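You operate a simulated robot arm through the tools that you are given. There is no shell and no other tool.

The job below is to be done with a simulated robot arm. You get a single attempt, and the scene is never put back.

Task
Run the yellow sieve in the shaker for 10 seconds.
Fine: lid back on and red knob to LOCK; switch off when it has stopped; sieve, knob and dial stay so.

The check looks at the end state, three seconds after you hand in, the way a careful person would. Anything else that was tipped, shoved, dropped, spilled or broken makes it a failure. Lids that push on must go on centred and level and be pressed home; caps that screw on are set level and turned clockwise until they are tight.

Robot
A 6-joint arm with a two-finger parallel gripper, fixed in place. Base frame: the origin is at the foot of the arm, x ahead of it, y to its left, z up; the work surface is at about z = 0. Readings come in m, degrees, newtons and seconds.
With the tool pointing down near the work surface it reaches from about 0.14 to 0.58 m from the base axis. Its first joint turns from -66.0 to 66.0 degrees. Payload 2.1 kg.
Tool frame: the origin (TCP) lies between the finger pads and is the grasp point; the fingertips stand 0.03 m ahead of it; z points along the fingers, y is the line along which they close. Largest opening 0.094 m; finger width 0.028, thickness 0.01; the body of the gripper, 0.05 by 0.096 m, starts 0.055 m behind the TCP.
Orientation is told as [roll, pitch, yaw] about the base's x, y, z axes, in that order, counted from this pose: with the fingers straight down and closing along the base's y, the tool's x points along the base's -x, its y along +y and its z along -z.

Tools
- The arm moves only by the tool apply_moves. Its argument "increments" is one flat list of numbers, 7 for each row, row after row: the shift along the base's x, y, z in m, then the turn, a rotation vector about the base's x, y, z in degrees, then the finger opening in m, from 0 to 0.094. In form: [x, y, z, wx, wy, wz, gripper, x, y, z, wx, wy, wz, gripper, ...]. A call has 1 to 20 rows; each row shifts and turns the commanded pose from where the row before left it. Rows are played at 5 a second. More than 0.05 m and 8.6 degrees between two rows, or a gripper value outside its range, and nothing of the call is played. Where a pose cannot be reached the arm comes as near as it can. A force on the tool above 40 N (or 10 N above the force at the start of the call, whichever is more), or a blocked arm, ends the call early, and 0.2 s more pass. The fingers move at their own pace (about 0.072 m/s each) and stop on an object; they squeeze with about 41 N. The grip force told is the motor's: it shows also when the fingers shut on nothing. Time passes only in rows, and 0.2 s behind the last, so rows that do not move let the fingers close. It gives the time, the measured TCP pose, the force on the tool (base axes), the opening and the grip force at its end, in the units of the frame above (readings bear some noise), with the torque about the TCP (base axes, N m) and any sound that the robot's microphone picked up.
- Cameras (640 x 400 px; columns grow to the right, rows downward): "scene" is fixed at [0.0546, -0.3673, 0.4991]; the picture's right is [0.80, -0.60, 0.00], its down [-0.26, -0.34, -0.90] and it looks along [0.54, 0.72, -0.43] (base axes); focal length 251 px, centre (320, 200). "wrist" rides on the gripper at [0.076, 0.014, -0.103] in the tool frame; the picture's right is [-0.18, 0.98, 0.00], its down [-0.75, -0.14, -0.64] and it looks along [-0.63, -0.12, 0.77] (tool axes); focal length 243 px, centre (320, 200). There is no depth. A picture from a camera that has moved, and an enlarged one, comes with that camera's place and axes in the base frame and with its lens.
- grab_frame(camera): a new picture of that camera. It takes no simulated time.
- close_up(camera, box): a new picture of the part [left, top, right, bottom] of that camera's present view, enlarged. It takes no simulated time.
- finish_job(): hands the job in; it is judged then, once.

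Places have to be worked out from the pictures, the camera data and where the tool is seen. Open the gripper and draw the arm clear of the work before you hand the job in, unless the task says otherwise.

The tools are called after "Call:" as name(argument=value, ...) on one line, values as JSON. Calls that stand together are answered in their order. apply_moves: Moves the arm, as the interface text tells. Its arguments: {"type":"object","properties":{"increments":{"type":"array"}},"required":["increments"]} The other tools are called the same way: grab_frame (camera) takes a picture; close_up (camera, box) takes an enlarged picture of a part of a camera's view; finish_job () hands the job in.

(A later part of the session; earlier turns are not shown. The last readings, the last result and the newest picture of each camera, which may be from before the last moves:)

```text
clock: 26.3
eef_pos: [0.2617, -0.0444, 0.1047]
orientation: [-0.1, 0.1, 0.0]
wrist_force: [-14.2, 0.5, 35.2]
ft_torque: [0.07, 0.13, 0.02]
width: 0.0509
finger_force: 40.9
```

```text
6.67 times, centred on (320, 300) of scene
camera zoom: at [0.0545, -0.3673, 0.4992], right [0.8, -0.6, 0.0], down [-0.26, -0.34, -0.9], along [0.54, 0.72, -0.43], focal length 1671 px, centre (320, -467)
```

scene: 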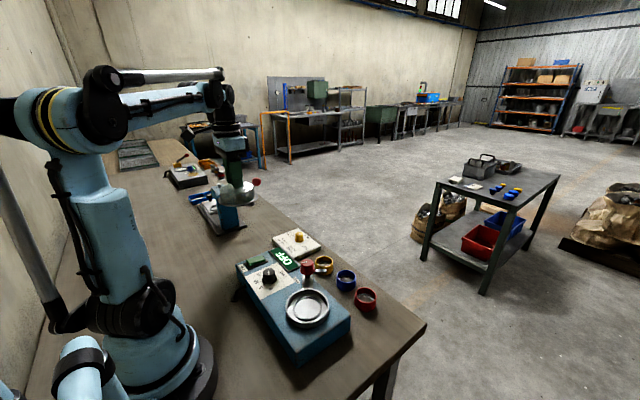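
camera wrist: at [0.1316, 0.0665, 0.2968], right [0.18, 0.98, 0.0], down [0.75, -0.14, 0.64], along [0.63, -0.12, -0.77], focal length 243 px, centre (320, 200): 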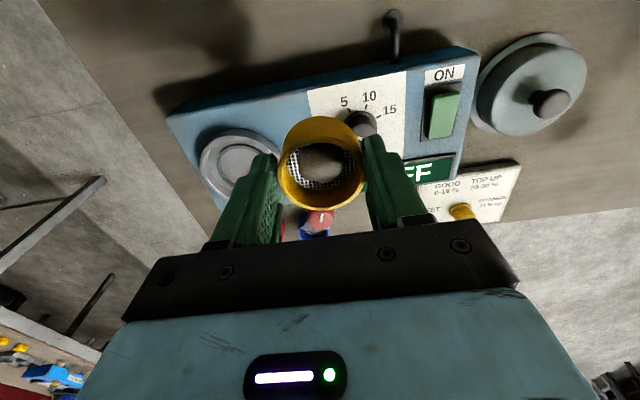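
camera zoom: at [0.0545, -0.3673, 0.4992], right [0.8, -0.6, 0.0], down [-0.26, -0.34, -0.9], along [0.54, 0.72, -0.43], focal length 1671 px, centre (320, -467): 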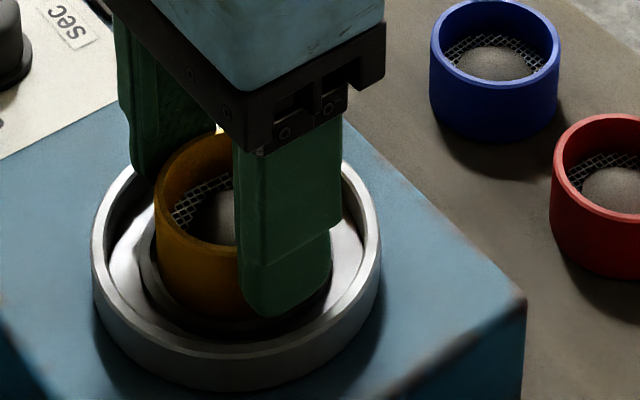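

Contact at z = 0.1047 with the ring pushing the tool toward -x means the sieve is catching the +x side of the ring. I ease up, shift -x by 1 mm and try again.

Call:
apply_moves(increments=[0, 0, 0.002, 0, 0, 0, 0.04, -0.001, 0, 0, 0, 0, 0, 0.04, 0, 0, -0.001, 0, 0, 0, 0.04, 0, 0, 0, 0, 0, 0, 0.04])

```text
clock: 27.3
eef_pos: [0.2618, -0.0445, 0.1042]
orientation: [-0.1, -0.1, 0.0]
wrist_force: [-4.4, -1.2, 7.6]
ft_torque: [0.08, 0.25, -0.03]
width: 0.051
finger_force: 40.6
```

Call:
apply_moves(increments=[-0.0006, 0, 0, 0, 0, 0, 0.04, 0, 0, -0.001, 0, 0, 0, 0.04, 0, 0, 0, 0, 0, 0, 0.04])

Call:
close_up(camera="wrist", box=[250, 80, 400, 230])

Call:
close_up(camera="scene", box=[290, 270, 350, 330])

```text
clock: 28.1
eef_pos: [0.2617, -0.0442, 0.1047]
orientation: [-0.1, 0.0, 0.0]
wrist_force: [-1.5, 1.6, 26.6]
ft_torque: [0.09, -0.05, 0.02]
width: 0.0511
finger_force: 40.6
```

```text
2.67 times, centred on (325, 155) of wrist
camera zoom: at [0.1848, -0.0315, 0.2061], right [0.18, 0.98, 0.0], down [0.75, -0.14, 0.64], along [0.63, -0.12, -0.77], focal length 647 px, centre (307, 320)
```

zoom: 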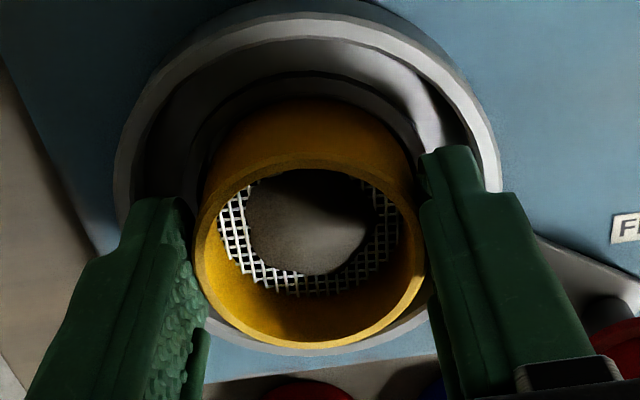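

```text
6.67 times, centred on (320, 300) of scene
camera zoom: at [0.0545, -0.3673, 0.4992], right [0.8, -0.6, 0.0], down [-0.26, -0.34, -0.9], along [0.54, 0.72, -0.43], focal length 1671 px, centre (320, -467)
```

zoom: 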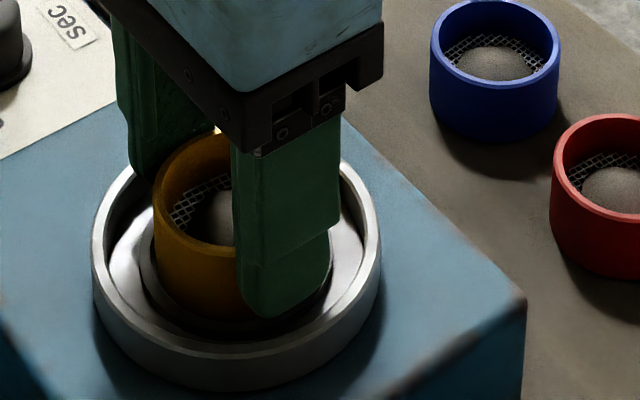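

Call:
close_up(camera="scene", box=[300, 296, 330, 324])

Call:
close_up(camera="wrist", box=[280, 90, 370, 150])

```text
14.29 times, centred on (315, 310) of scene
camera zoom: at [0.0545, -0.3673, 0.4992], right [0.8, -0.6, 0.0], down [-0.26, -0.34, -0.9], along [0.54, 0.72, -0.43], focal length 3580 px, centre (391, -1371)
```

zoom: 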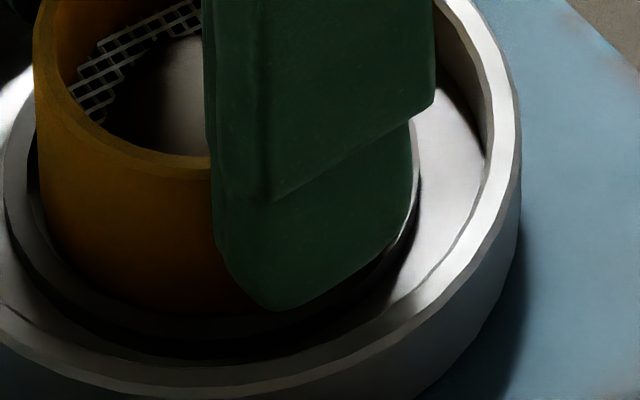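

```text
6.67 times, centred on (325, 120) of wrist
camera zoom: at [0.1848, -0.0315, 0.2061], right [0.18, 0.98, 0.0], down [0.75, -0.14, 0.64], along [0.63, -0.12, -0.77], focal length 1618 px, centre (287, 733)
```

zoom: 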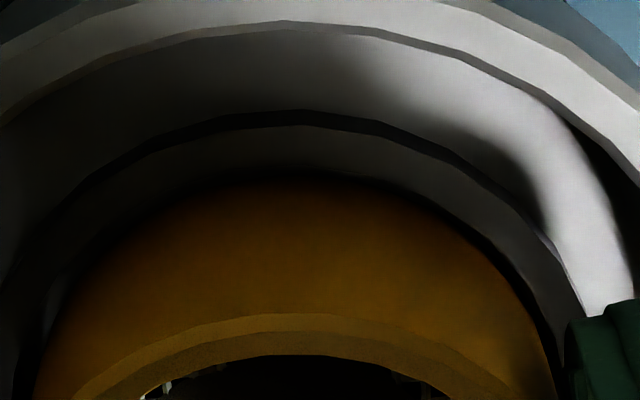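

A crescent of floor shows between the sieve and the inside of the ring, and the force is now almost purely vertical, so the sieve appears to be sitting inside the ring. I relax the load, open slightly and rise.

Call:
apply_moves(increments=[0, 0, 0.0008, 0, 0, 0, 0.04, 0, 0, 0, 0, 0, 0, 0.056, 0, 0, 0, 0, 0, 0, 0.062, 0, 0, 0.005, 0, 0, 0, 0.064, 0, 0, 0.02, 0, 0, 0, 0.066, 0, 0, 0.04, 0, 0, 0, 0.07, -0.03, 0, 0.03, 0, 0, 0, 0.07, -0.03, 0, 0, 0, 0, 0, 0.07])

Call:
close_up(camera="scene", box=[280, 260, 360, 330])

Call:
grab_frame(camera="wrist")

```text
clock: 29.9
eef_pos: [0.2003, -0.0441, 0.2009]
orientation: [-0.1, -0.1, 0.0]
wrist_force: [0.1, 0.0, -0.9]
ft_torque: [-0.01, 0.01, -0.03]
width: 0.0699
finger_force: 0.0
```

```text
5.71 times, centred on (320, 295) of scene
camera zoom: at [0.0546, -0.3673, 0.4991], right [0.8, -0.6, 0.0], down [-0.26, -0.34, -0.9], along [0.54, 0.72, -0.43], focal length 1432 px, centre (320, -343)
```

zoom: 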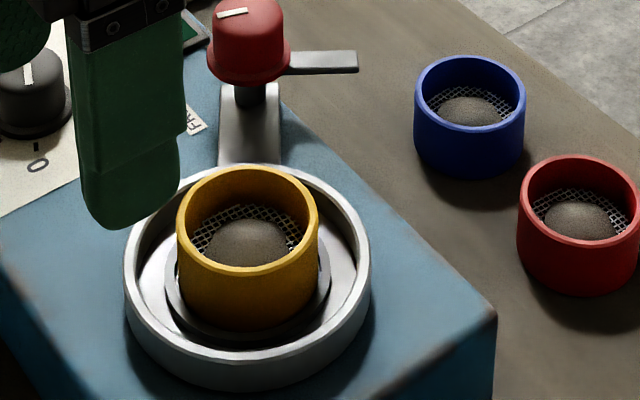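

```text
taken
camera wrist: at [0.1224, -0.0317, 0.3022], right [0.18, 0.98, 0.0], down [0.75, -0.14, 0.64], along [0.63, -0.12, -0.77], focal length 243 px, centre (320, 200)
```

wrist: 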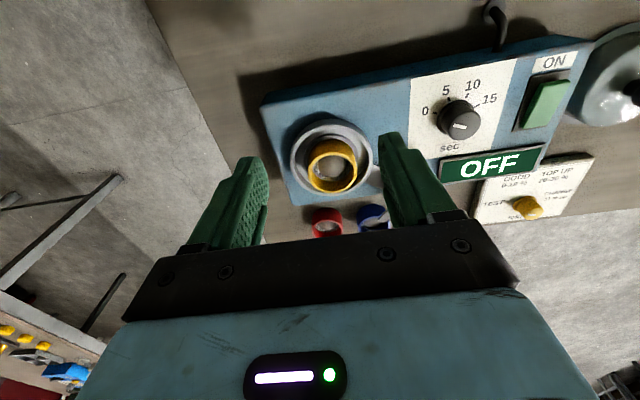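

Call:
close_up(camera="scene", box=[295, 280, 335, 320])

Call:
close_up(camera="wrist", box=[280, 110, 390, 210])

```text
10.00 times, centred on (315, 300) of scene
camera zoom: at [0.0546, -0.3673, 0.4991], right [0.8, -0.6, 0.0], down [-0.26, -0.34, -0.9], along [0.54, 0.72, -0.43], focal length 2506 px, centre (370, -800)
```

zoom: 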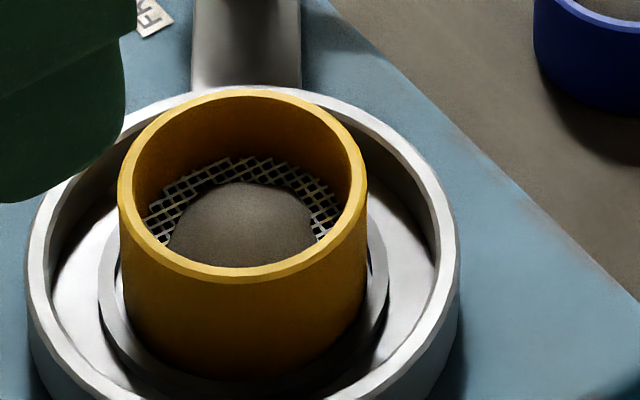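

```text
4.00 times, centred on (335, 160) of wrist
camera zoom: at [0.1224, -0.0317, 0.3022], right [0.18, 0.98, 0.0], down [0.75, -0.14, 0.64], along [0.63, -0.12, -0.77], focal length 970 px, centre (260, 360)
```

zoom: 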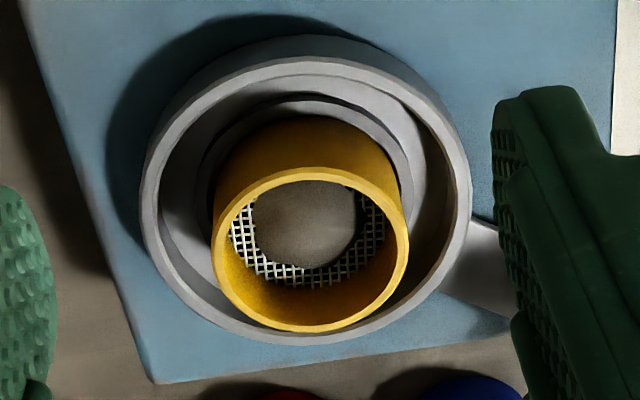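

The yellow sieve is level inside the ring and its contents are undisturbed. Next I fetch the lid from about (0.2505, 0.2755).

Call:
apply_moves(increments=[0, 0.02, 0.03, 0, 0, 0, 0.07, 0.005, 0.04, 0.02, 0, 0, 0, 0.07, 0.005, 0.04, 0, 0, 0, 0, 0.07, 0.01, 0.045, 0, 0, 0, 0, 0.07, 0.01, 0.045, 0, 0, 0, 0, 0.07, 0.01, 0.045, 0, 0, 0, 0, 0.07, 0.01, 0.045, 0, 0, 0, 0, 0.07, 0, 0.0394, 0, 0, 0, 0, 0.07, 0, 0, -0.04, 0, 0, 0, 0.07, 0, 0, -0.04, 0, 0, 0, 0.07, 0, 0, -0.03, 0, 0, 0, 0.07, 0, 0, 0, 0, 0, 0, 0.07])

Call:
grab_frame(camera="wrist")

Call:
close_up(camera="scene", box=[200, 180, 300, 280])

```text
clock: 32.5
eef_pos: [0.2493, 0.2729, 0.1394]
orientation: [-0.1, 0.0, 0.1]
wrist_force: [0.7, 0.9, 0.4]
ft_torque: [-0.01, 0.0, 0.03]
width: 0.0699
finger_force: 0.1
```

```text
taken
camera wrist: at [0.1717, 0.2864, 0.2412], right [0.18, 0.98, 0.0], down [0.75, -0.14, 0.64], along [0.63, -0.12, -0.77], focal length 243 px, centre (320, 200)
```

wrist: 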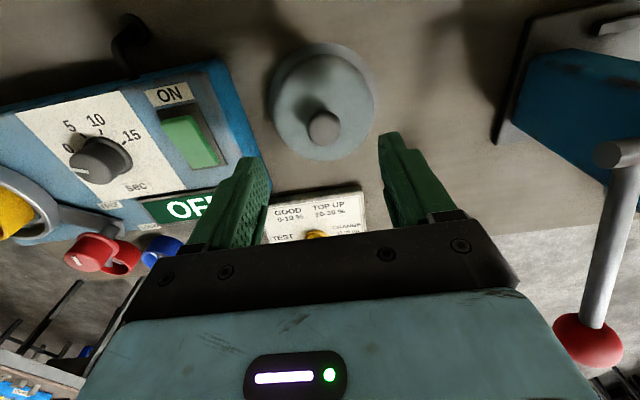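

```text
4.00 times, centred on (250, 230) of scene
camera zoom: at [0.0546, -0.3673, 0.4991], right [0.8, -0.6, 0.0], down [-0.26, -0.34, -0.9], along [0.54, 0.72, -0.43], focal length 1002 px, centre (600, 80)
```

zoom: 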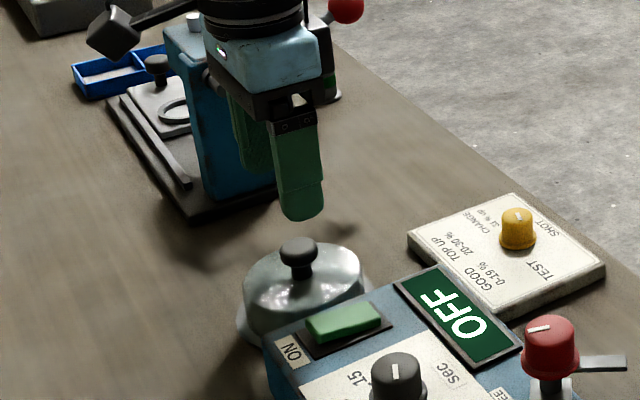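

The handle lies about 3 mm in +y from the tool. I correct that, go down to the earlier grip height (~0.071) and close.

Call:
apply_moves(increments=[0.0012, 0.0028, -0.03, 0, 0, 0, 0.07, 0, 0, -0.025, 0, 0, 0, 0.07, 0, 0, -0.0125, 0, 0, 0, 0.07, 0, 0, 0, 0, 0, 0, 0.07])

Call:
close_up(camera="wrist", box=[230, 50, 410, 240])

```text
clock: 33.5
eef_pos: [0.2505, 0.2764, 0.0714]
orientation: [0.0, -0.1, 0.0]
wrist_force: [0.4, 0.2, 0.4]
ft_torque: [0.01, 0.0, 0.0]
width: 0.0701
finger_force: 0.1
```

```text
2.11 times, centred on (320, 145) of wrist
camera zoom: at [0.1745, 0.2902, 0.1735], right [0.18, 0.98, 0.0], down [0.75, -0.14, 0.64], along [0.63, -0.12, -0.77], focal length 511 px, centre (320, 316)
```

zoom: 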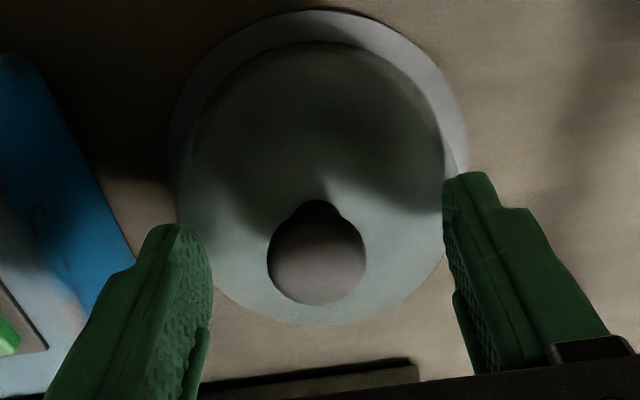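

Call:
apply_moves(increments=[0, 0, 0, 0, 0, 0, 0.045, 0, 0, 0, 0, 0, 0, 0.03, 0, 0, 0, 0, 0, 0, 0.0, 0, 0, 0, 0, 0, 0, 0.0, 0, 0, 0, 0, 0, 0, 0.0])

Call:
close_up(camera="wrist", box=[230, 50, 410, 240])

```text
clock: 34.7
eef_pos: [0.2508, 0.278, 0.0714]
orientation: [-0.2, 0.0, 0.0]
wrist_force: [-0.4, -0.8, -0.5]
ft_torque: [0.02, 0.0, 0.0]
width: 0.0263
finger_force: 40.5
```

```text
2.11 times, centred on (320, 145) of wrist
camera zoom: at [0.1745, 0.2903, 0.1737], right [0.18, 0.98, 0.0], down [0.75, -0.14, 0.64], along [0.63, -0.12, -0.77], focal length 511 px, centre (320, 316)
```

zoom: 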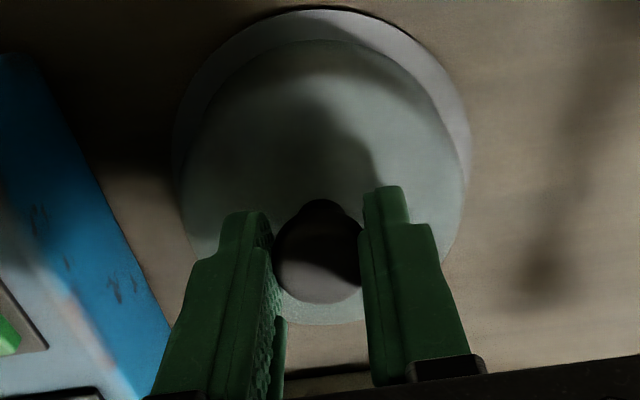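

The handle is gripped at 0.0263 m. I lift and carry the lid back over the dish.

Call:
apply_moves(increments=[0, 0, 0.015, 0, 0, 0, 0, 0, 0, 0.03, 0, 0, 0, 0, 0, 0, 0.04, 0, 0, 0, 0, 0, 0, 0.04, 0, 0, 0, 0, 0, 0, 0.025, 0, 0, 0, 0, 0.0015, -0.04, 0, 0, 0, 0, 0, 0.0015, -0.04, 0, 0, 0, 0, 0, 0.0015, -0.04, 0, 0, 0, 0, 0, 0.0015, -0.04, 0, 0, 0, 0, 0, 0.0015, -0.04, 0, 0, 0, 0, 0, 0.0015, -0.04, 0, 0, 0, 0, 0, 0.0015, -0.04, 0, 0, 0, 0, 0, 0.001, -0.0416, 0, 0, 0, 0, 0, 0, 0, -0.02, 0, 0, 0, 0, 0, 0, 0, 0, 0, 0, 0])

Call:
close_up(camera="scene", box=[260, 220, 380, 330])

Call:
close_up(camera="wrist", box=[220, 0, 420, 240])

```text
clock: 37.9
eef_pos: [0.2652, -0.0459, 0.2033]
orientation: [-0.2, 0.0, 0.1]
wrist_force: [0.2, -0.1, -1.5]
ft_torque: [0.0, 0.0, -0.02]
width: 0.0267
finger_force: 40.7
```

```text
3.64 times, centred on (320, 275) of scene
camera zoom: at [0.0546, -0.3673, 0.4991], right [0.8, -0.6, 0.0], down [-0.26, -0.34, -0.9], along [0.54, 0.72, -0.43], focal length 911 px, centre (320, -73)
```

zoom: 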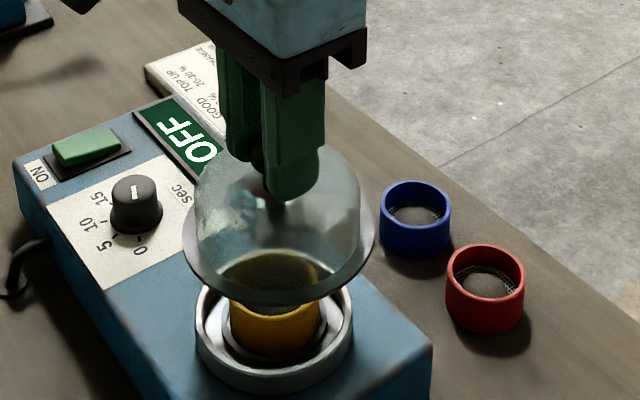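

```text
1.67 times, centred on (320, 120) of wrist
camera zoom: at [0.1885, -0.0334, 0.3041], right [0.18, 0.98, 0.0], down [0.75, -0.14, 0.64], along [0.63, -0.12, -0.77], focal length 404 px, centre (320, 333)
```

zoom: 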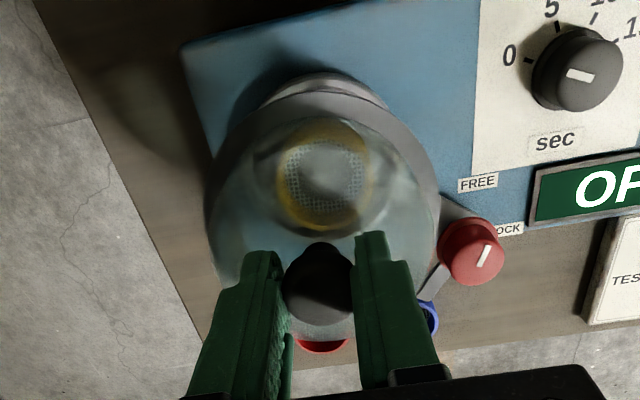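

Call:
close_up(camera="scene", box=[285, 250, 345, 310])

```text
6.67 times, centred on (315, 280) of scene
camera zoom: at [0.0546, -0.3673, 0.4991], right [0.8, -0.6, 0.0], down [-0.26, -0.34, -0.9], along [0.54, 0.72, -0.43], focal length 1671 px, centre (353, -333)
```

zoom: 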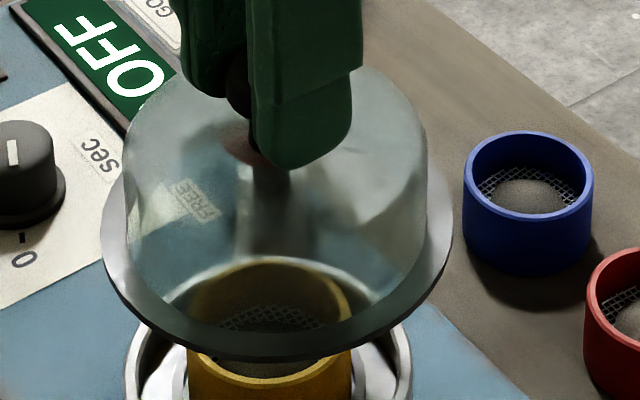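

The lid hangs level but sits about 4 mm too far in +x, by both the reading and the scene view. I correct that, lower partway and check again.

Call:
apply_moves(increments=[-0.004, 0, -0.02, 0, 0, 0, 0, 0, 0, -0.02, 0, 0, 0, 0, 0, 0, 0, 0, 0, 0, 0, 0, 0, 0, 0, 0, 0, 0])

Call:
close_up(camera="scene", box=[285, 260, 355, 330])

Call:
close_up(camera="wrist", box=[220, 40, 420, 240])

```text
clock: 38.9
eef_pos: [0.2624, -0.0465, 0.1619]
orientation: [-0.2, -0.1, 0.0]
wrist_force: [-0.3, -0.1, -1.7]
ft_torque: [0.0, 0.0, 0.01]
width: 0.0265
finger_force: 40.6
```

```text
5.71 times, centred on (320, 295) of scene
camera zoom: at [0.0546, -0.3673, 0.4991], right [0.8, -0.6, 0.0], down [-0.26, -0.34, -0.9], along [0.54, 0.72, -0.43], focal length 1432 px, centre (320, -343)
```

zoom: 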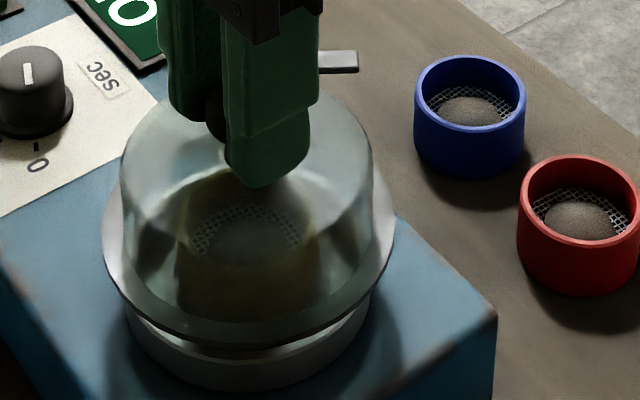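

```text
2.00 times, centred on (320, 140) of wrist
camera zoom: at [0.1848, -0.0333, 0.2634], right [0.18, 0.98, 0.0], down [0.75, -0.14, 0.64], along [0.63, -0.12, -0.77], focal length 485 px, centre (320, 320)
```

zoom: 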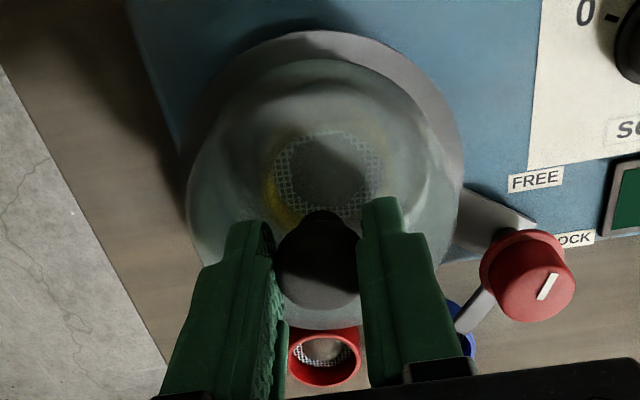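

The remaining offset is about 1 mm, and the reading of y = -0.0465 against the target -0.0455 shows it's in y. I nudge +y and lower to just above the rim.

Call:
apply_moves(increments=[-0.0003, 0.001, -0.005, 0, 0, 0, 0, 0, 0, -0.005, 0, 0, 0, 0, 0, 0, -0.003, 0, 0, 0, 0, 0, 0, 0, 0, 0, 0, 0])

Call:
close_up(camera="scene", box=[285, 260, 355, 330])

Call:
close_up(camera="wrist", box=[220, 40, 420, 240])

```text
clock: 39.9
eef_pos: [0.2614, -0.0456, 0.1477]
orientation: [-0.2, -0.1, 0.0]
wrist_force: [0.5, -0.4, -1.3]
ft_torque: [0.01, -0.04, 0.0]
width: 0.0264
finger_force: 40.6
```

```text
5.71 times, centred on (320, 295) of scene
camera zoom: at [0.0546, -0.3673, 0.4991], right [0.8, -0.6, 0.0], down [-0.26, -0.34, -0.9], along [0.54, 0.72, -0.43], focal length 1432 px, centre (320, -343)
```

zoom: 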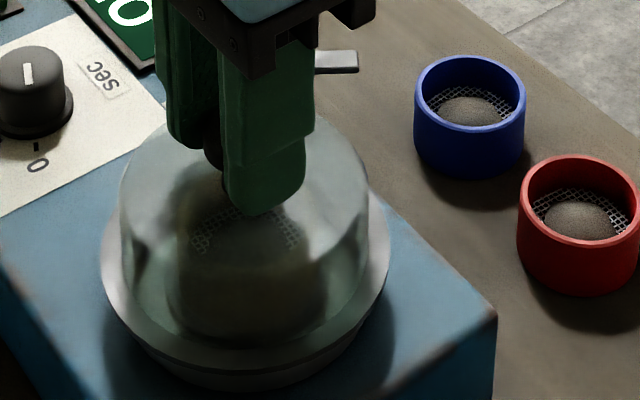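

```text
2.00 times, centred on (320, 140) of wrist
camera zoom: at [0.1841, -0.032, 0.25], right [0.18, 0.98, 0.0], down [0.75, -0.14, 0.64], along [0.63, -0.12, -0.77], focal length 485 px, centre (320, 320)
```

zoom: 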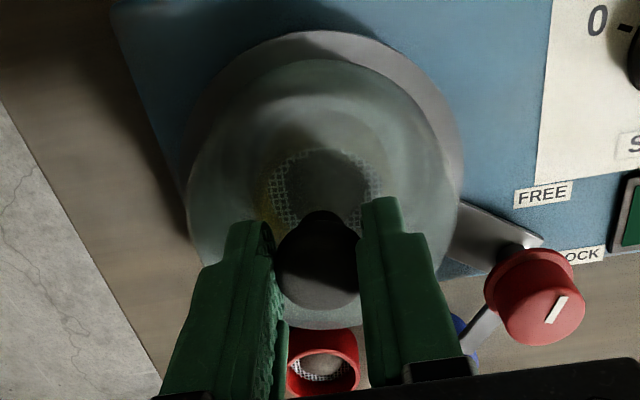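

The flange is now centred over the dish to within half a millimetre. I lower in small steps until the lid seats.

Call:
apply_moves(increments=[0, 0, -0.002, 0, 0, 0, 0, 0, 0, -0.0015, 0, 0, 0, 0, 0, 0, -0.0015, 0, 0, 0, 0, 0, 0, -0.001, 0, 0, 0, 0, 0, 0, 0, 0, 0, 0, 0])

```text
clock: 40.8
eef_pos: [0.2629, -0.0447, 0.1441]
orientation: [-0.2, 0.0, 0.0]
wrist_force: [-1.0, -1.6, 5.5]
ft_torque: [0.08, -0.17, -0.01]
width: 0.0264
finger_force: 41.5
stopped in row 4: the force on the tool passed its limit at 45 N (the readings are from after the stop); the commanded pose is now the measured one
```

There's contact at z≈0.144 but no snap. I check level and centring before pressing harder.

Call:
close_up(camera="scene", box=[285, 260, 355, 330])

Call:
close_up(camera="wrist", box=[220, 40, 420, 240])

```text
5.71 times, centred on (320, 295) of scene
camera zoom: at [0.0546, -0.3673, 0.4991], right [0.8, -0.6, 0.0], down [-0.26, -0.34, -0.9], along [0.54, 0.72, -0.43], focal length 1432 px, centre (320, -343)
```

zoom: 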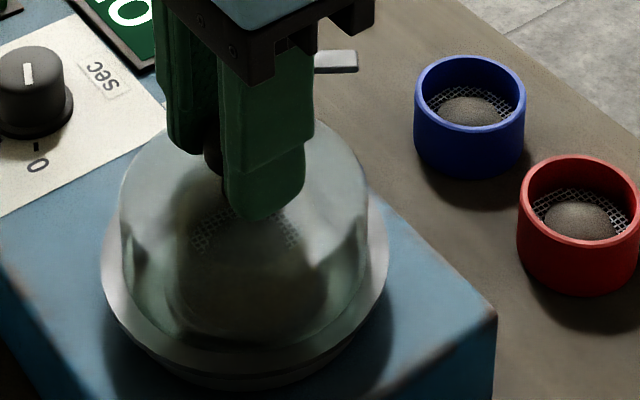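

```text
2.00 times, centred on (320, 140) of wrist
camera zoom: at [0.1845, -0.0309, 0.2465], right [0.18, 0.98, 0.0], down [0.75, -0.14, 0.64], along [0.63, -0.12, -0.77], focal length 485 px, centre (320, 320)
```

zoom: 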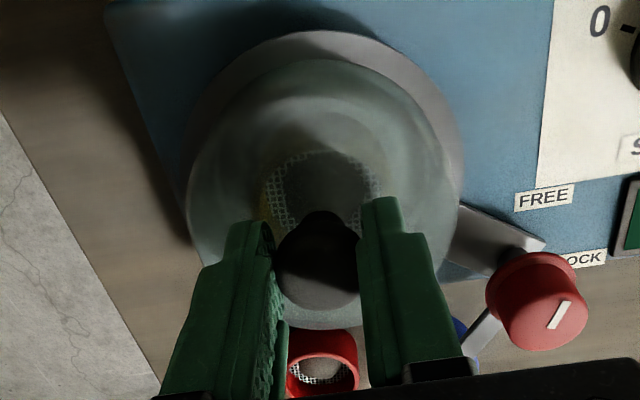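

The lid looks level and centred, and its height matches the seated height from before allowing for the regrip. I press down gradually and listen for a snap.

Call:
apply_moves(increments=[0, 0, -0.0006, 0, 0, 0, 0, 0, 0, -0.0005, 0, 0, 0, 0, 0, 0, 0, 0, 0, 0, 0])

```text
clock: 41.4
eef_pos: [0.2619, -0.0457, 0.1452]
orientation: [-0.2, 0.0, 0.1]
wrist_force: [-1.7, -0.6, 6.2]
ft_torque: [0.07, -0.18, -0.02]
width: 0.0266
finger_force: 40.8
stopped in row 3: the force on the tool passed its limit at 44 N (the readings are from after the stop); the commanded pose is now the measured one
```

The torque shows contact only on the +x/+y side of the lid, toward the knob post, so something's slightly off there. I zoom in to see where it's catching.

Call:
close_up(camera="scene", box=[295, 290, 345, 330])

Call:
close_up(camera="wrist", box=[350, 100, 470, 200])

Call:
close_up(camera="scene", box=[285, 255, 345, 300])

```text
10.00 times, centred on (320, 310) of scene
camera zoom: at [0.0546, -0.3673, 0.4991], right [0.8, -0.6, 0.0], down [-0.26, -0.34, -0.9], along [0.54, 0.72, -0.43], focal length 2506 px, centre (320, -900)
```

zoom: 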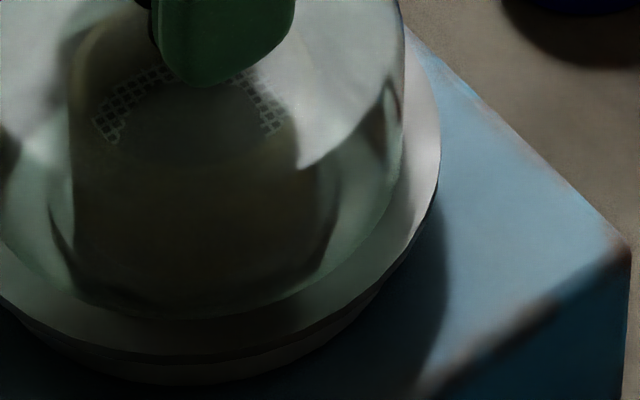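

```text
4.00 times, centred on (410, 150) of wrist
camera zoom: at [0.1847, -0.031, 0.2465], right [0.18, 0.98, 0.0], down [0.75, -0.14, 0.64], along [0.63, -0.12, -0.77], focal length 970 px, centre (-40, 400)
```

zoom: 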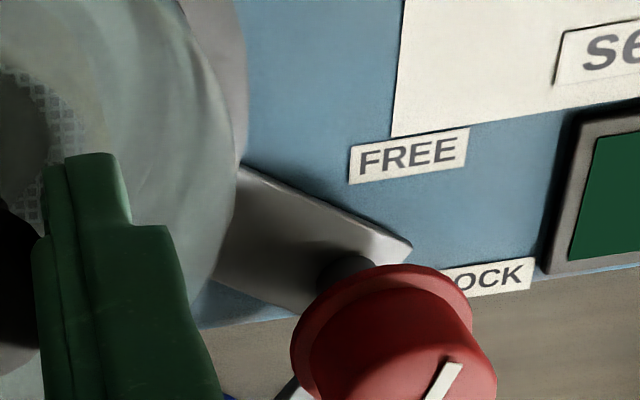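

```text
8.89 times, centred on (315, 278) of scene
camera zoom: at [0.0546, -0.3673, 0.4991], right [0.8, -0.6, 0.0], down [-0.26, -0.34, -0.9], along [0.54, 0.72, -0.43], focal length 2228 px, centre (364, -489)
```

zoom: 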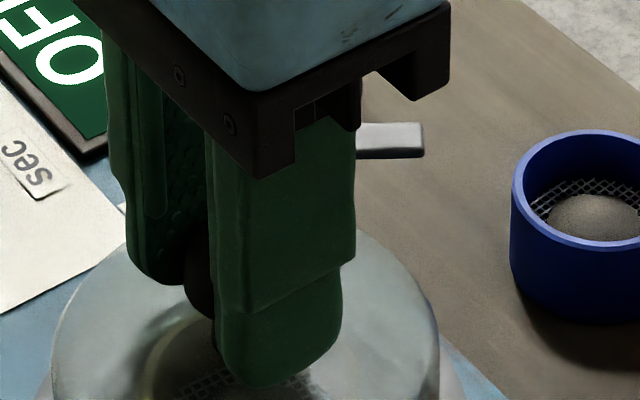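

Call:
close_up(camera="scene", box=[220, 200, 400, 350])

Call:
close_up(camera="scene", box=[240, 220, 400, 350])

```text
2.67 times, centred on (310, 275) of scene
camera zoom: at [0.0546, -0.3673, 0.4991], right [0.8, -0.6, 0.0], down [-0.26, -0.34, -0.9], along [0.54, 0.72, -0.43], focal length 668 px, centre (347, 0)
```

zoom: 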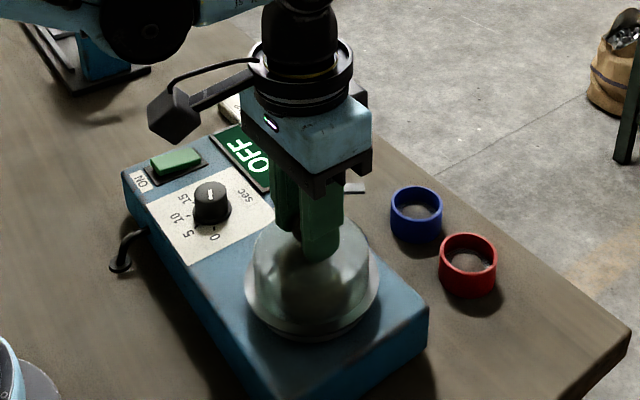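

```text
3.08 times, centred on (320, 285) of scene
camera zoom: at [0.0546, -0.3673, 0.4991], right [0.8, -0.6, 0.0], down [-0.26, -0.34, -0.9], along [0.54, 0.72, -0.43], focal length 771 px, centre (320, -62)
```

zoom: 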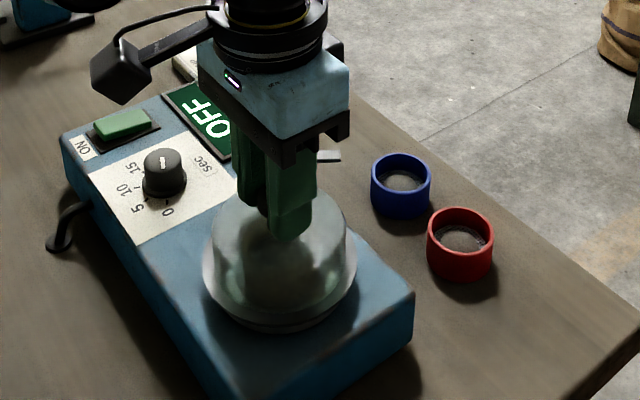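

The lid's position matches the original picture almost exactly. My rigid grip may be holding it slightly off level, so I release it, back off and inspect before pressing on the handle top with closed fingers.

Call:
apply_moves(increments=[0, 0, 0, 0, 0, 0, 0.03, 0, 0, 0, 0, 0, 0, 0.05, 0, 0, 0, 0, 0, 0, 0.06, 0, 0, 0.03, 0, 0, 0, 0.06, 0, 0, 0.04, 0, 0, 0, 0.06, -0.03, 0, 0.02, 0, 0, 0, 0.06, -0.03, 0, 0, 0, 0, 0, 0.06])

Call:
close_up(camera="scene", box=[285, 260, 355, 330])

Call:
close_up(camera="wrist", box=[250, 60, 430, 220])

Call:
close_up(camera="scene", box=[220, 200, 400, 350])

```text
clock: 43.0
eef_pos: [0.2007, -0.0458, 0.2343]
orientation: [-0.2, 0.0, 0.0]
wrist_force: [-0.4, -0.5, -0.1]
ft_torque: [-0.02, 0.03, 0.01]
width: 0.0599
finger_force: 0.0
heard: snap
```

```text
5.71 times, centred on (320, 295) of scene
camera zoom: at [0.0546, -0.3673, 0.4991], right [0.8, -0.6, 0.0], down [-0.26, -0.34, -0.9], along [0.54, 0.72, -0.43], focal length 1432 px, centre (320, -343)
```

zoom: 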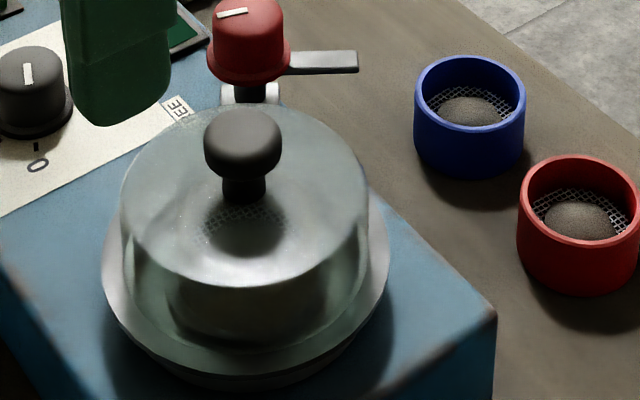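

```text
2.50 times, centred on (340, 140) of wrist
camera zoom: at [0.1237, -0.0322, 0.3373], right [0.18, 0.98, 0.0], down [0.75, -0.14, 0.64], along [0.63, -0.12, -0.77], focal length 606 px, centre (270, 350)
```

zoom: 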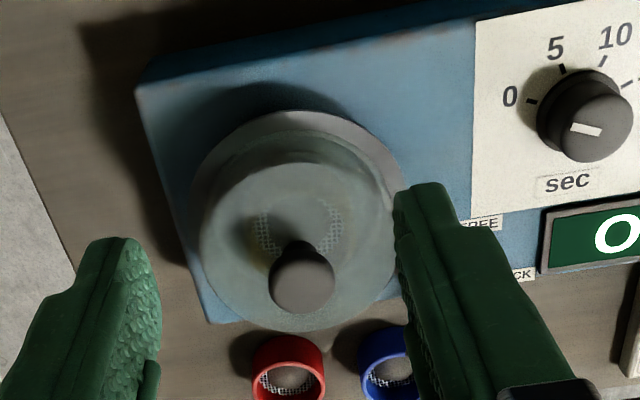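

```text
2.67 times, centred on (310, 275) of scene
camera zoom: at [0.0546, -0.3673, 0.4991], right [0.8, -0.6, 0.0], down [-0.26, -0.34, -0.9], along [0.54, 0.72, -0.43], focal length 668 px, centre (347, 0)
```

zoom: 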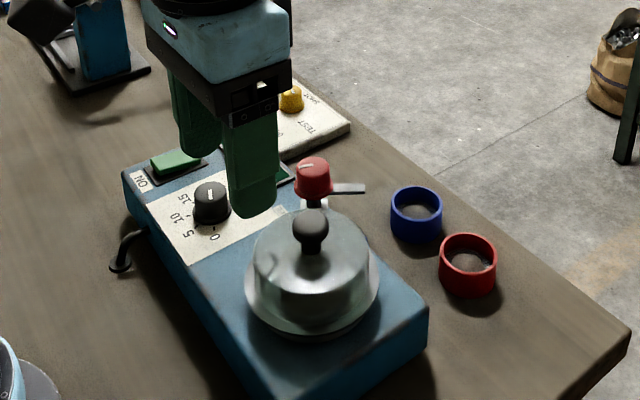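

I heard a snap as I let go, and the lid now looks exactly as it did at the start: centred and level. To make sure it's home, I press on the handle top with closed fingers.

Call:
apply_moves(increments=[0.03, 0, 0, 0, 0, 0, 0.0, 0.031, 0.0005, 0, 0, 0, 0, 0.0, 0, 0, -0.025, 0, 0, 0, 0, 0, 0, -0.022, 0, 0, 0, 0, 0, 0, 0, 0, 0, 0, 0])

Call:
close_up(camera="scene", box=[285, 240, 355, 330])

```text
clock: 44.2
eef_pos: [0.2649, -0.0436, 0.1873]
orientation: [-0.2, 0.0, 0.0]
wrist_force: [0.1, -0.1, -0.9]
ft_torque: [0.0, 0.01, 0.01]
width: 0.0002
finger_force: 32.8
```

```text
4.44 times, centred on (320, 285) of scene
camera zoom: at [0.0546, -0.3673, 0.4991], right [0.8, -0.6, 0.0], down [-0.26, -0.34, -0.9], along [0.54, 0.72, -0.43], focal length 1114 px, centre (320, -178)
```

zoom: 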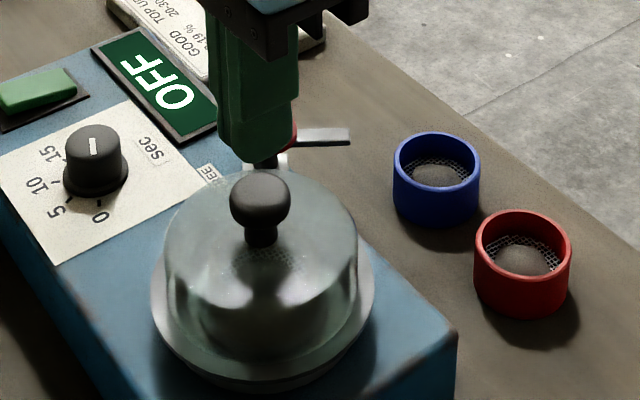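

Call:
apply_moves(increments=[-0.0025, -0.0015, -0.004, 0, 0, 0, 0, 0, 0, -0.004, 0, 0, 0, 0, 0, 0, -0.002, 0, 0, 0, 0, 0, 0, -0.0015, 0, 0, 0, 0, 0, 0, -0.0015, 0, 0, 0, 0, 0, 0, -0.001, 0, 0, 0, 0, 0, 0, -0.001, 0, 0, 0, 0, 0, 0, -0.001, 0, 0, 0, 0])

```text
clock: 46.0
eef_pos: [0.2607, -0.0456, 0.1714]
orientation: [-0.3, 0.0, 0.0]
wrist_force: [0.6, -0.1, -0.1]
ft_torque: [0.02, -0.02, 0.0]
width: 0.0002
finger_force: 33.1
```

Call:
apply_moves(increments=[0.001, 0, -0.001, 0, 0, 0, 0, 0, 0, -0.001, 0, 0, 0, 0, 0, 0, -0.001, 0, 0, 0, 0, 0, 0, -0.001, 0, 0, 0, 0, 0, 0, -0.001, 0, 0, 0, 0, 0, 0, -0.001, 0, 0, 0, 0, 0, 0, -0.001, 0, 0, 0, 0])

```text
clock: 47.6
eef_pos: [0.2608, -0.045, 0.1643]
orientation: [-0.2, 0.0, -0.1]
wrist_force: [0.1, -1.3, 1.0]
ft_torque: [-0.01, 0.01, -0.01]
width: 0.0
finger_force: 32.6
```

Call:
apply_moves(increments=[0, 0, -0.0007, 0, 0, 0, 0, 0, 0, -0.0007, 0, 0, 0, 0, 0, 0, -0.0007, 0, 0, 0, 0, 0, 0, -0.0007, 0, 0, 0, 0, 0, 0, 0, 0, 0, 0, 0])

```text
clock: 48.8
eef_pos: [0.2618, -0.0454, 0.1633]
orientation: [-0.2, -0.1, -0.1]
wrist_force: [-1.7, 0.2, 28.4]
ft_torque: [0.06, 0.03, 0.05]
width: 0.0002
finger_force: 33.1
```

I'm pressing evenly at 28 N with almost no torque, and nothing moves or snaps. I add a little more force to be certain, then lift off.

Call:
apply_moves(increments=[0, 0, -0.0004, 0, 0, 0, 0, 0, 0, -0.0003, 0, 0, 0, 0, 0, 0, 0, 0, 0, 0, 0])

Call:
close_up(camera="scene", box=[285, 260, 355, 330])

```text
clock: 49.2
eef_pos: [0.2624, -0.0461, 0.1622]
orientation: [-0.2, 0.1, 0.1]
wrist_force: [-1.3, -0.1, 6.1]
ft_torque: [0.07, 0.05, 0.0]
width: 0.0001
finger_force: 33.5
stopped in row 1: the force on the tool passed its limit at 44 N (the readings are from after the stop); the commanded pose is now the measured one
```

```text
5.71 times, centred on (320, 295) of scene
camera zoom: at [0.0546, -0.3673, 0.4991], right [0.8, -0.6, 0.0], down [-0.26, -0.34, -0.9], along [0.54, 0.72, -0.43], focal length 1432 px, centre (320, -343)
```

zoom: 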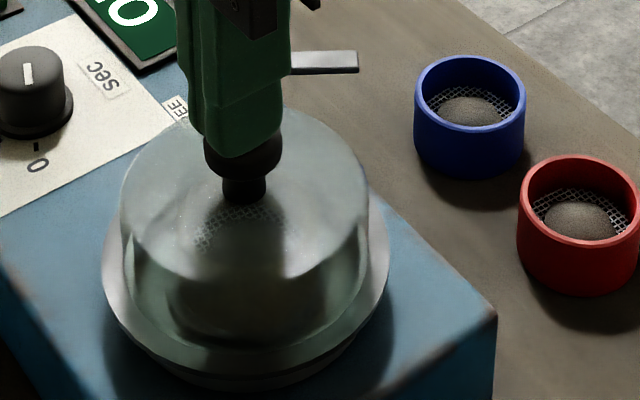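

The lid is home: the press reached 44 N with no travel. I rise and move over the red knob to line up a grip for turning it to LOCK.

Call:
apply_moves(increments=[0, 0, 0.02, 0, 0, 0, 0, 0, 0, 0.03, 0, 0, 0, 0.03, 0.02, 0.03, 0, 0, 0, 0, 0.05, 0.03, 0.045, 0, 0, 0, 0, 0.055, 0.0025, 0.003, -0.02, 0, 0, 0, 0.055, 0, 0, 0, 0, 0, 0, 0.055])

Call:
grab_frame(camera="wrist")

Call:
close_up(camera="scene", box=[270, 220, 350, 300])

```text
refused: row 4 steps farther than a row can; nothing moved
```

```text
taken
camera wrist: at [0.1849, -0.0321, 0.2648], right [0.18, 0.98, 0.0], down [0.75, -0.14, 0.64], along [0.63, -0.12, -0.77], focal length 243 px, centre (320, 200)
```

wrist: 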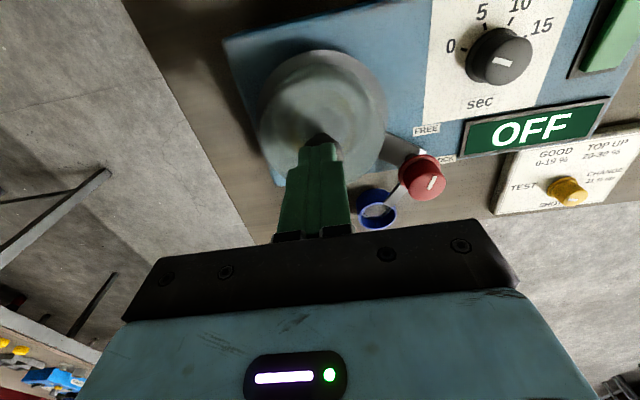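

```text
5.00 times, centred on (310, 260) of scene
camera zoom: at [0.0546, -0.3673, 0.4991], right [0.8, -0.6, 0.0], down [-0.26, -0.34, -0.9], along [0.54, 0.72, -0.43], focal length 1253 px, centre (370, -100)
```

zoom: 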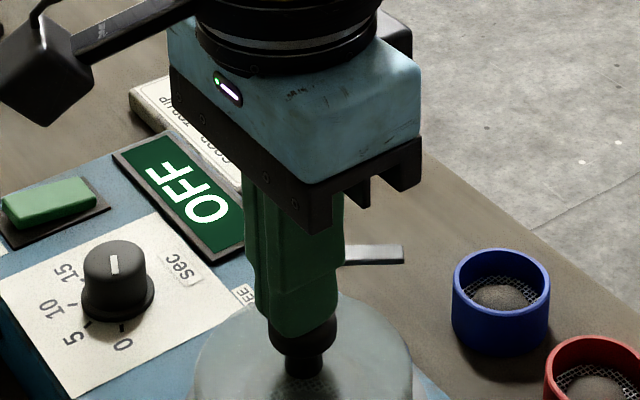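

One row was too long, so nothing moved. I send it again with shorter steps.

Call:
apply_moves(increments=[0, 0, 0.02, 0, 0, 0, 0, 0, 0, 0.03, 0, 0, 0, 0.03, 0.017, 0.025, 0, 0, 0, 0, 0.05, 0.018, 0.027, 0, 0, 0, 0, 0.055, 0.0175, 0.026, -0.02, 0, 0, 0, 0.055, 0, 0, 0, 0, 0, 0, 0.055])

Call:
grab_frame(camera="wrist")

Call:
close_up(camera="scene", box=[270, 220, 350, 300])

```text
clock: 50.6
eef_pos: [0.3109, 0.032, 0.1927]
orientation: [-0.2, 0.0, 0.0]
wrist_force: [0.9, -0.6, -0.6]
ft_torque: [-0.02, 0.01, 0.02]
width: 0.0552
finger_force: 0.1
```

```text
taken
camera wrist: at [0.2345, 0.0464, 0.2947], right [0.18, 0.98, 0.0], down [0.75, -0.14, 0.64], along [0.63, -0.12, -0.77], focal length 243 px, centre (320, 200)
```

wrist: 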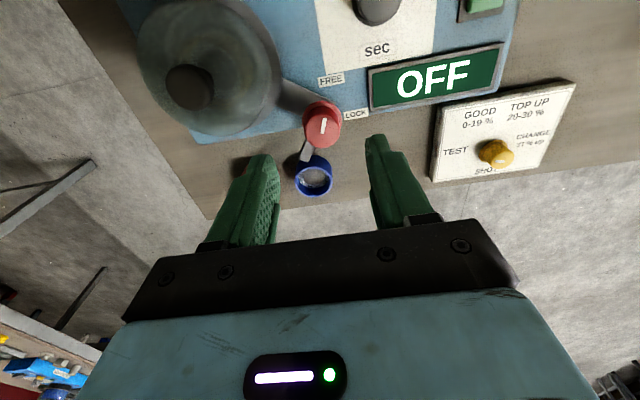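

```text
5.00 times, centred on (310, 260) of scene
camera zoom: at [0.0546, -0.3673, 0.4991], right [0.8, -0.6, 0.0], down [-0.26, -0.34, -0.9], along [0.54, 0.72, -0.43], focal length 1253 px, centre (370, -100)
```

zoom: 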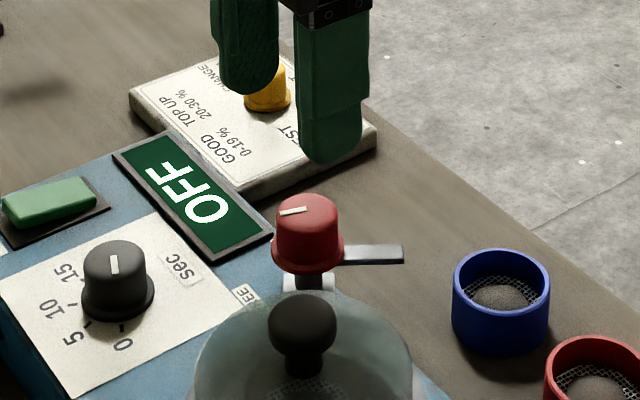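

Call:
apply_moves(increments=[0.0055, 0.001, -0.02, 0, 0, 0, 0.055, 0, 0, -0.025, 0, 0, 0, 0.055, 0, 0, 0, 0, 0, 0, 0.055])

Call:
close_up(camera="wrist", box=[220, 60, 420, 240])

Call:
close_up(camera="scene", box=[280, 240, 350, 300])

```text
clock: 51.4
eef_pos: [0.3175, 0.033, 0.1451]
orientation: [-0.1, 0.1, 0.0]
wrist_force: [-0.4, 0.0, -0.3]
ft_torque: [-0.04, -0.01, -0.02]
width: 0.055
finger_force: 0.1
```

```text
2.22 times, centred on (320, 150) of wrist
camera zoom: at [0.2415, 0.0469, 0.2479], right [0.18, 0.98, 0.0], down [0.75, -0.14, 0.64], along [0.63, -0.12, -0.77], focal length 539 px, centre (320, 311)
```

zoom: 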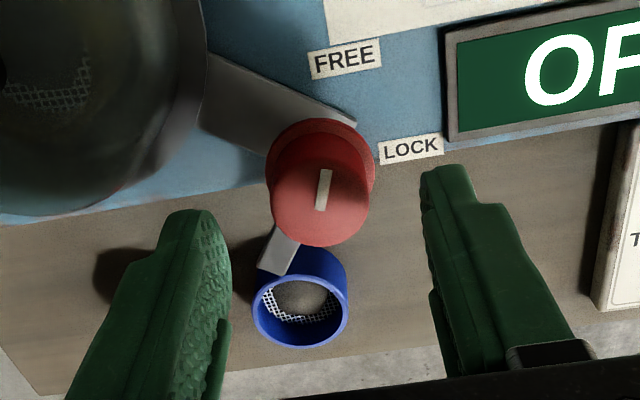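

```text
6.67 times, centred on (315, 270) of scene
camera zoom: at [0.0546, -0.3673, 0.4991], right [0.8, -0.6, 0.0], down [-0.26, -0.34, -0.9], along [0.54, 0.72, -0.43], focal length 1671 px, centre (353, -267)
```

zoom: 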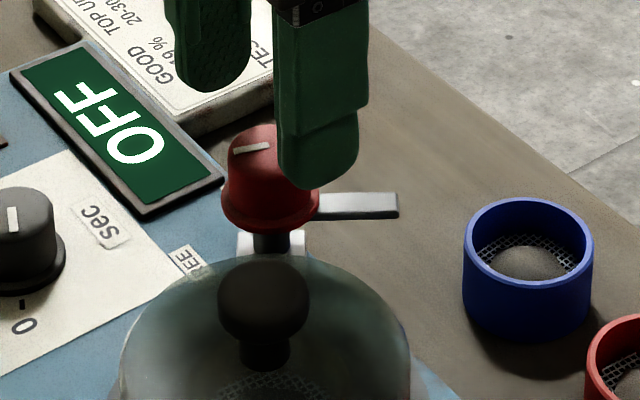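

The knob axis is at (0.3165, 0.0337) with its top at z≈0.105. I go down so the tips sit just above the knob's flange and tab, then close on it.

Call:
apply_moves(increments=[-0.001, 0.0006, -0.014, 0, 0, 0, 0.055, 0, 0, -0.013, 0, 0, 0, 0.055, 0, 0, 0, 0, 0, 0, 0.055, 0, 0, 0, 0, 0, 0, 0.04, 0, 0, 0, 0, 0, 0, 0.02, 0, 0, 0, 0, 0, 0, 0.02])

Call:
close_up(camera="wrist", box=[220, 60, 420, 240])

Call:
close_up(camera="scene", box=[280, 240, 350, 300])

```text
clock: 52.8
eef_pos: [0.3172, 0.0333, 0.1201]
orientation: [-0.2, 0.0, 0.0]
wrist_force: [0.9, -2.2, -6.5]
ft_torque: [-0.19, 0.09, -0.04]
width: 0.0289
finger_force: 45.1
```

```text
2.22 times, centred on (320, 150) of wrist
camera zoom: at [0.2401, 0.0475, 0.2217], right [0.18, 0.98, 0.0], down [0.75, -0.14, 0.64], along [0.63, -0.12, -0.77], focal length 539 px, centre (320, 311)
```

zoom: 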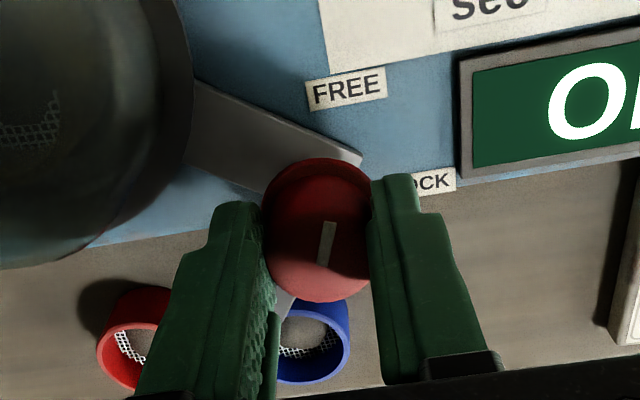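

```text
6.67 times, centred on (315, 270) of scene
camera zoom: at [0.0546, -0.3673, 0.4991], right [0.8, -0.6, 0.0], down [-0.26, -0.34, -0.9], along [0.54, 0.72, -0.43], focal length 1671 px, centre (353, -267)
```

zoom: 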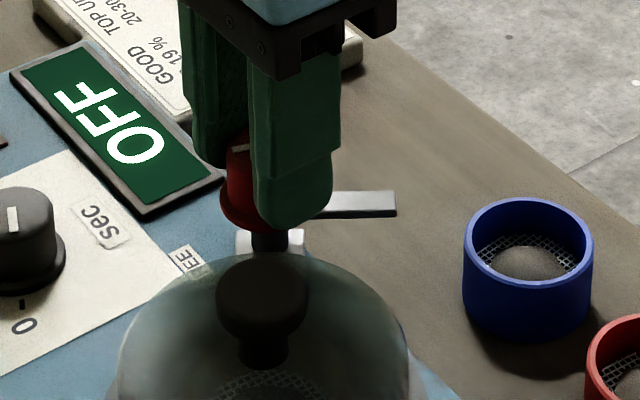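

The knob is gripped at 0.029 m. From above, FREE to LOCK is clockwise, so I turn about -z in steps and watch the torque.

Call:
apply_moves(increments=[0, 0, 0, 0, 0, -8, 0.02, 0, 0, 0, 0, 0, -8, 0.02, 0, 0, 0, 0, 0, -8, 0.02, 0, 0, 0, 0, 0, -8, 0.02, 0, 0, 0, 0, 0, -8, 0.02])

Call:
grab_frame(camera="wrist")

Call:
close_up(camera="scene", box=[280, 240, 350, 300])

```text
clock: 54.0
eef_pos: [0.3163, 0.0347, 0.1216]
orientation: [-0.1, 0.0, -40.2]
wrist_force: [-0.8, 2.3, -32.7]
ft_torque: [0.16, 0.13, 0.0]
width: 0.0287
finger_force: 45.3
```

```text
taken
camera wrist: at [0.2683, 0.0931, 0.2234], right [0.77, 0.63, 0.0], down [0.49, -0.59, 0.64], along [0.4, -0.5, -0.77], focal length 243 px, centre (320, 200)
```

wrist: 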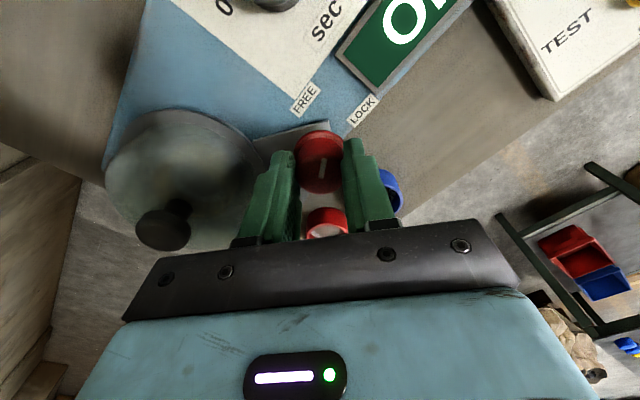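

```text
6.67 times, centred on (315, 270) of scene
camera zoom: at [0.0547, -0.3673, 0.4991], right [0.8, -0.6, 0.0], down [-0.26, -0.34, -0.9], along [0.54, 0.72, -0.43], focal length 1671 px, centre (353, -267)
```

zoom: 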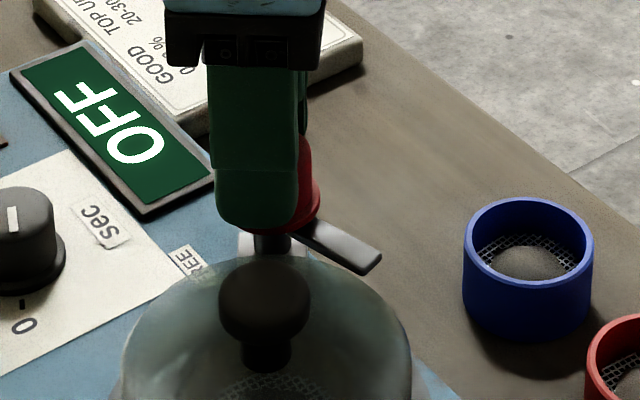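

The knob follows and its tab swings toward the lid. The knob also pulls the tool down as it turns (-33 N), so I'll follow it downward slightly while turning.

Call:
apply_moves(increments=[0, 0, -0.001, 0, 0, 0, 0.02, 0, 0, 0, 0, 0, 0, 0.02])

```text
clock: 54.6
eef_pos: [0.3173, 0.0348, 0.1207]
orientation: [-0.3, 0.3, -39.9]
wrist_force: [-13.2, 0.1, 38.9]
ft_torque: [-0.14, 0.28, 0.0]
width: 0.0288
finger_force: 45.3
```

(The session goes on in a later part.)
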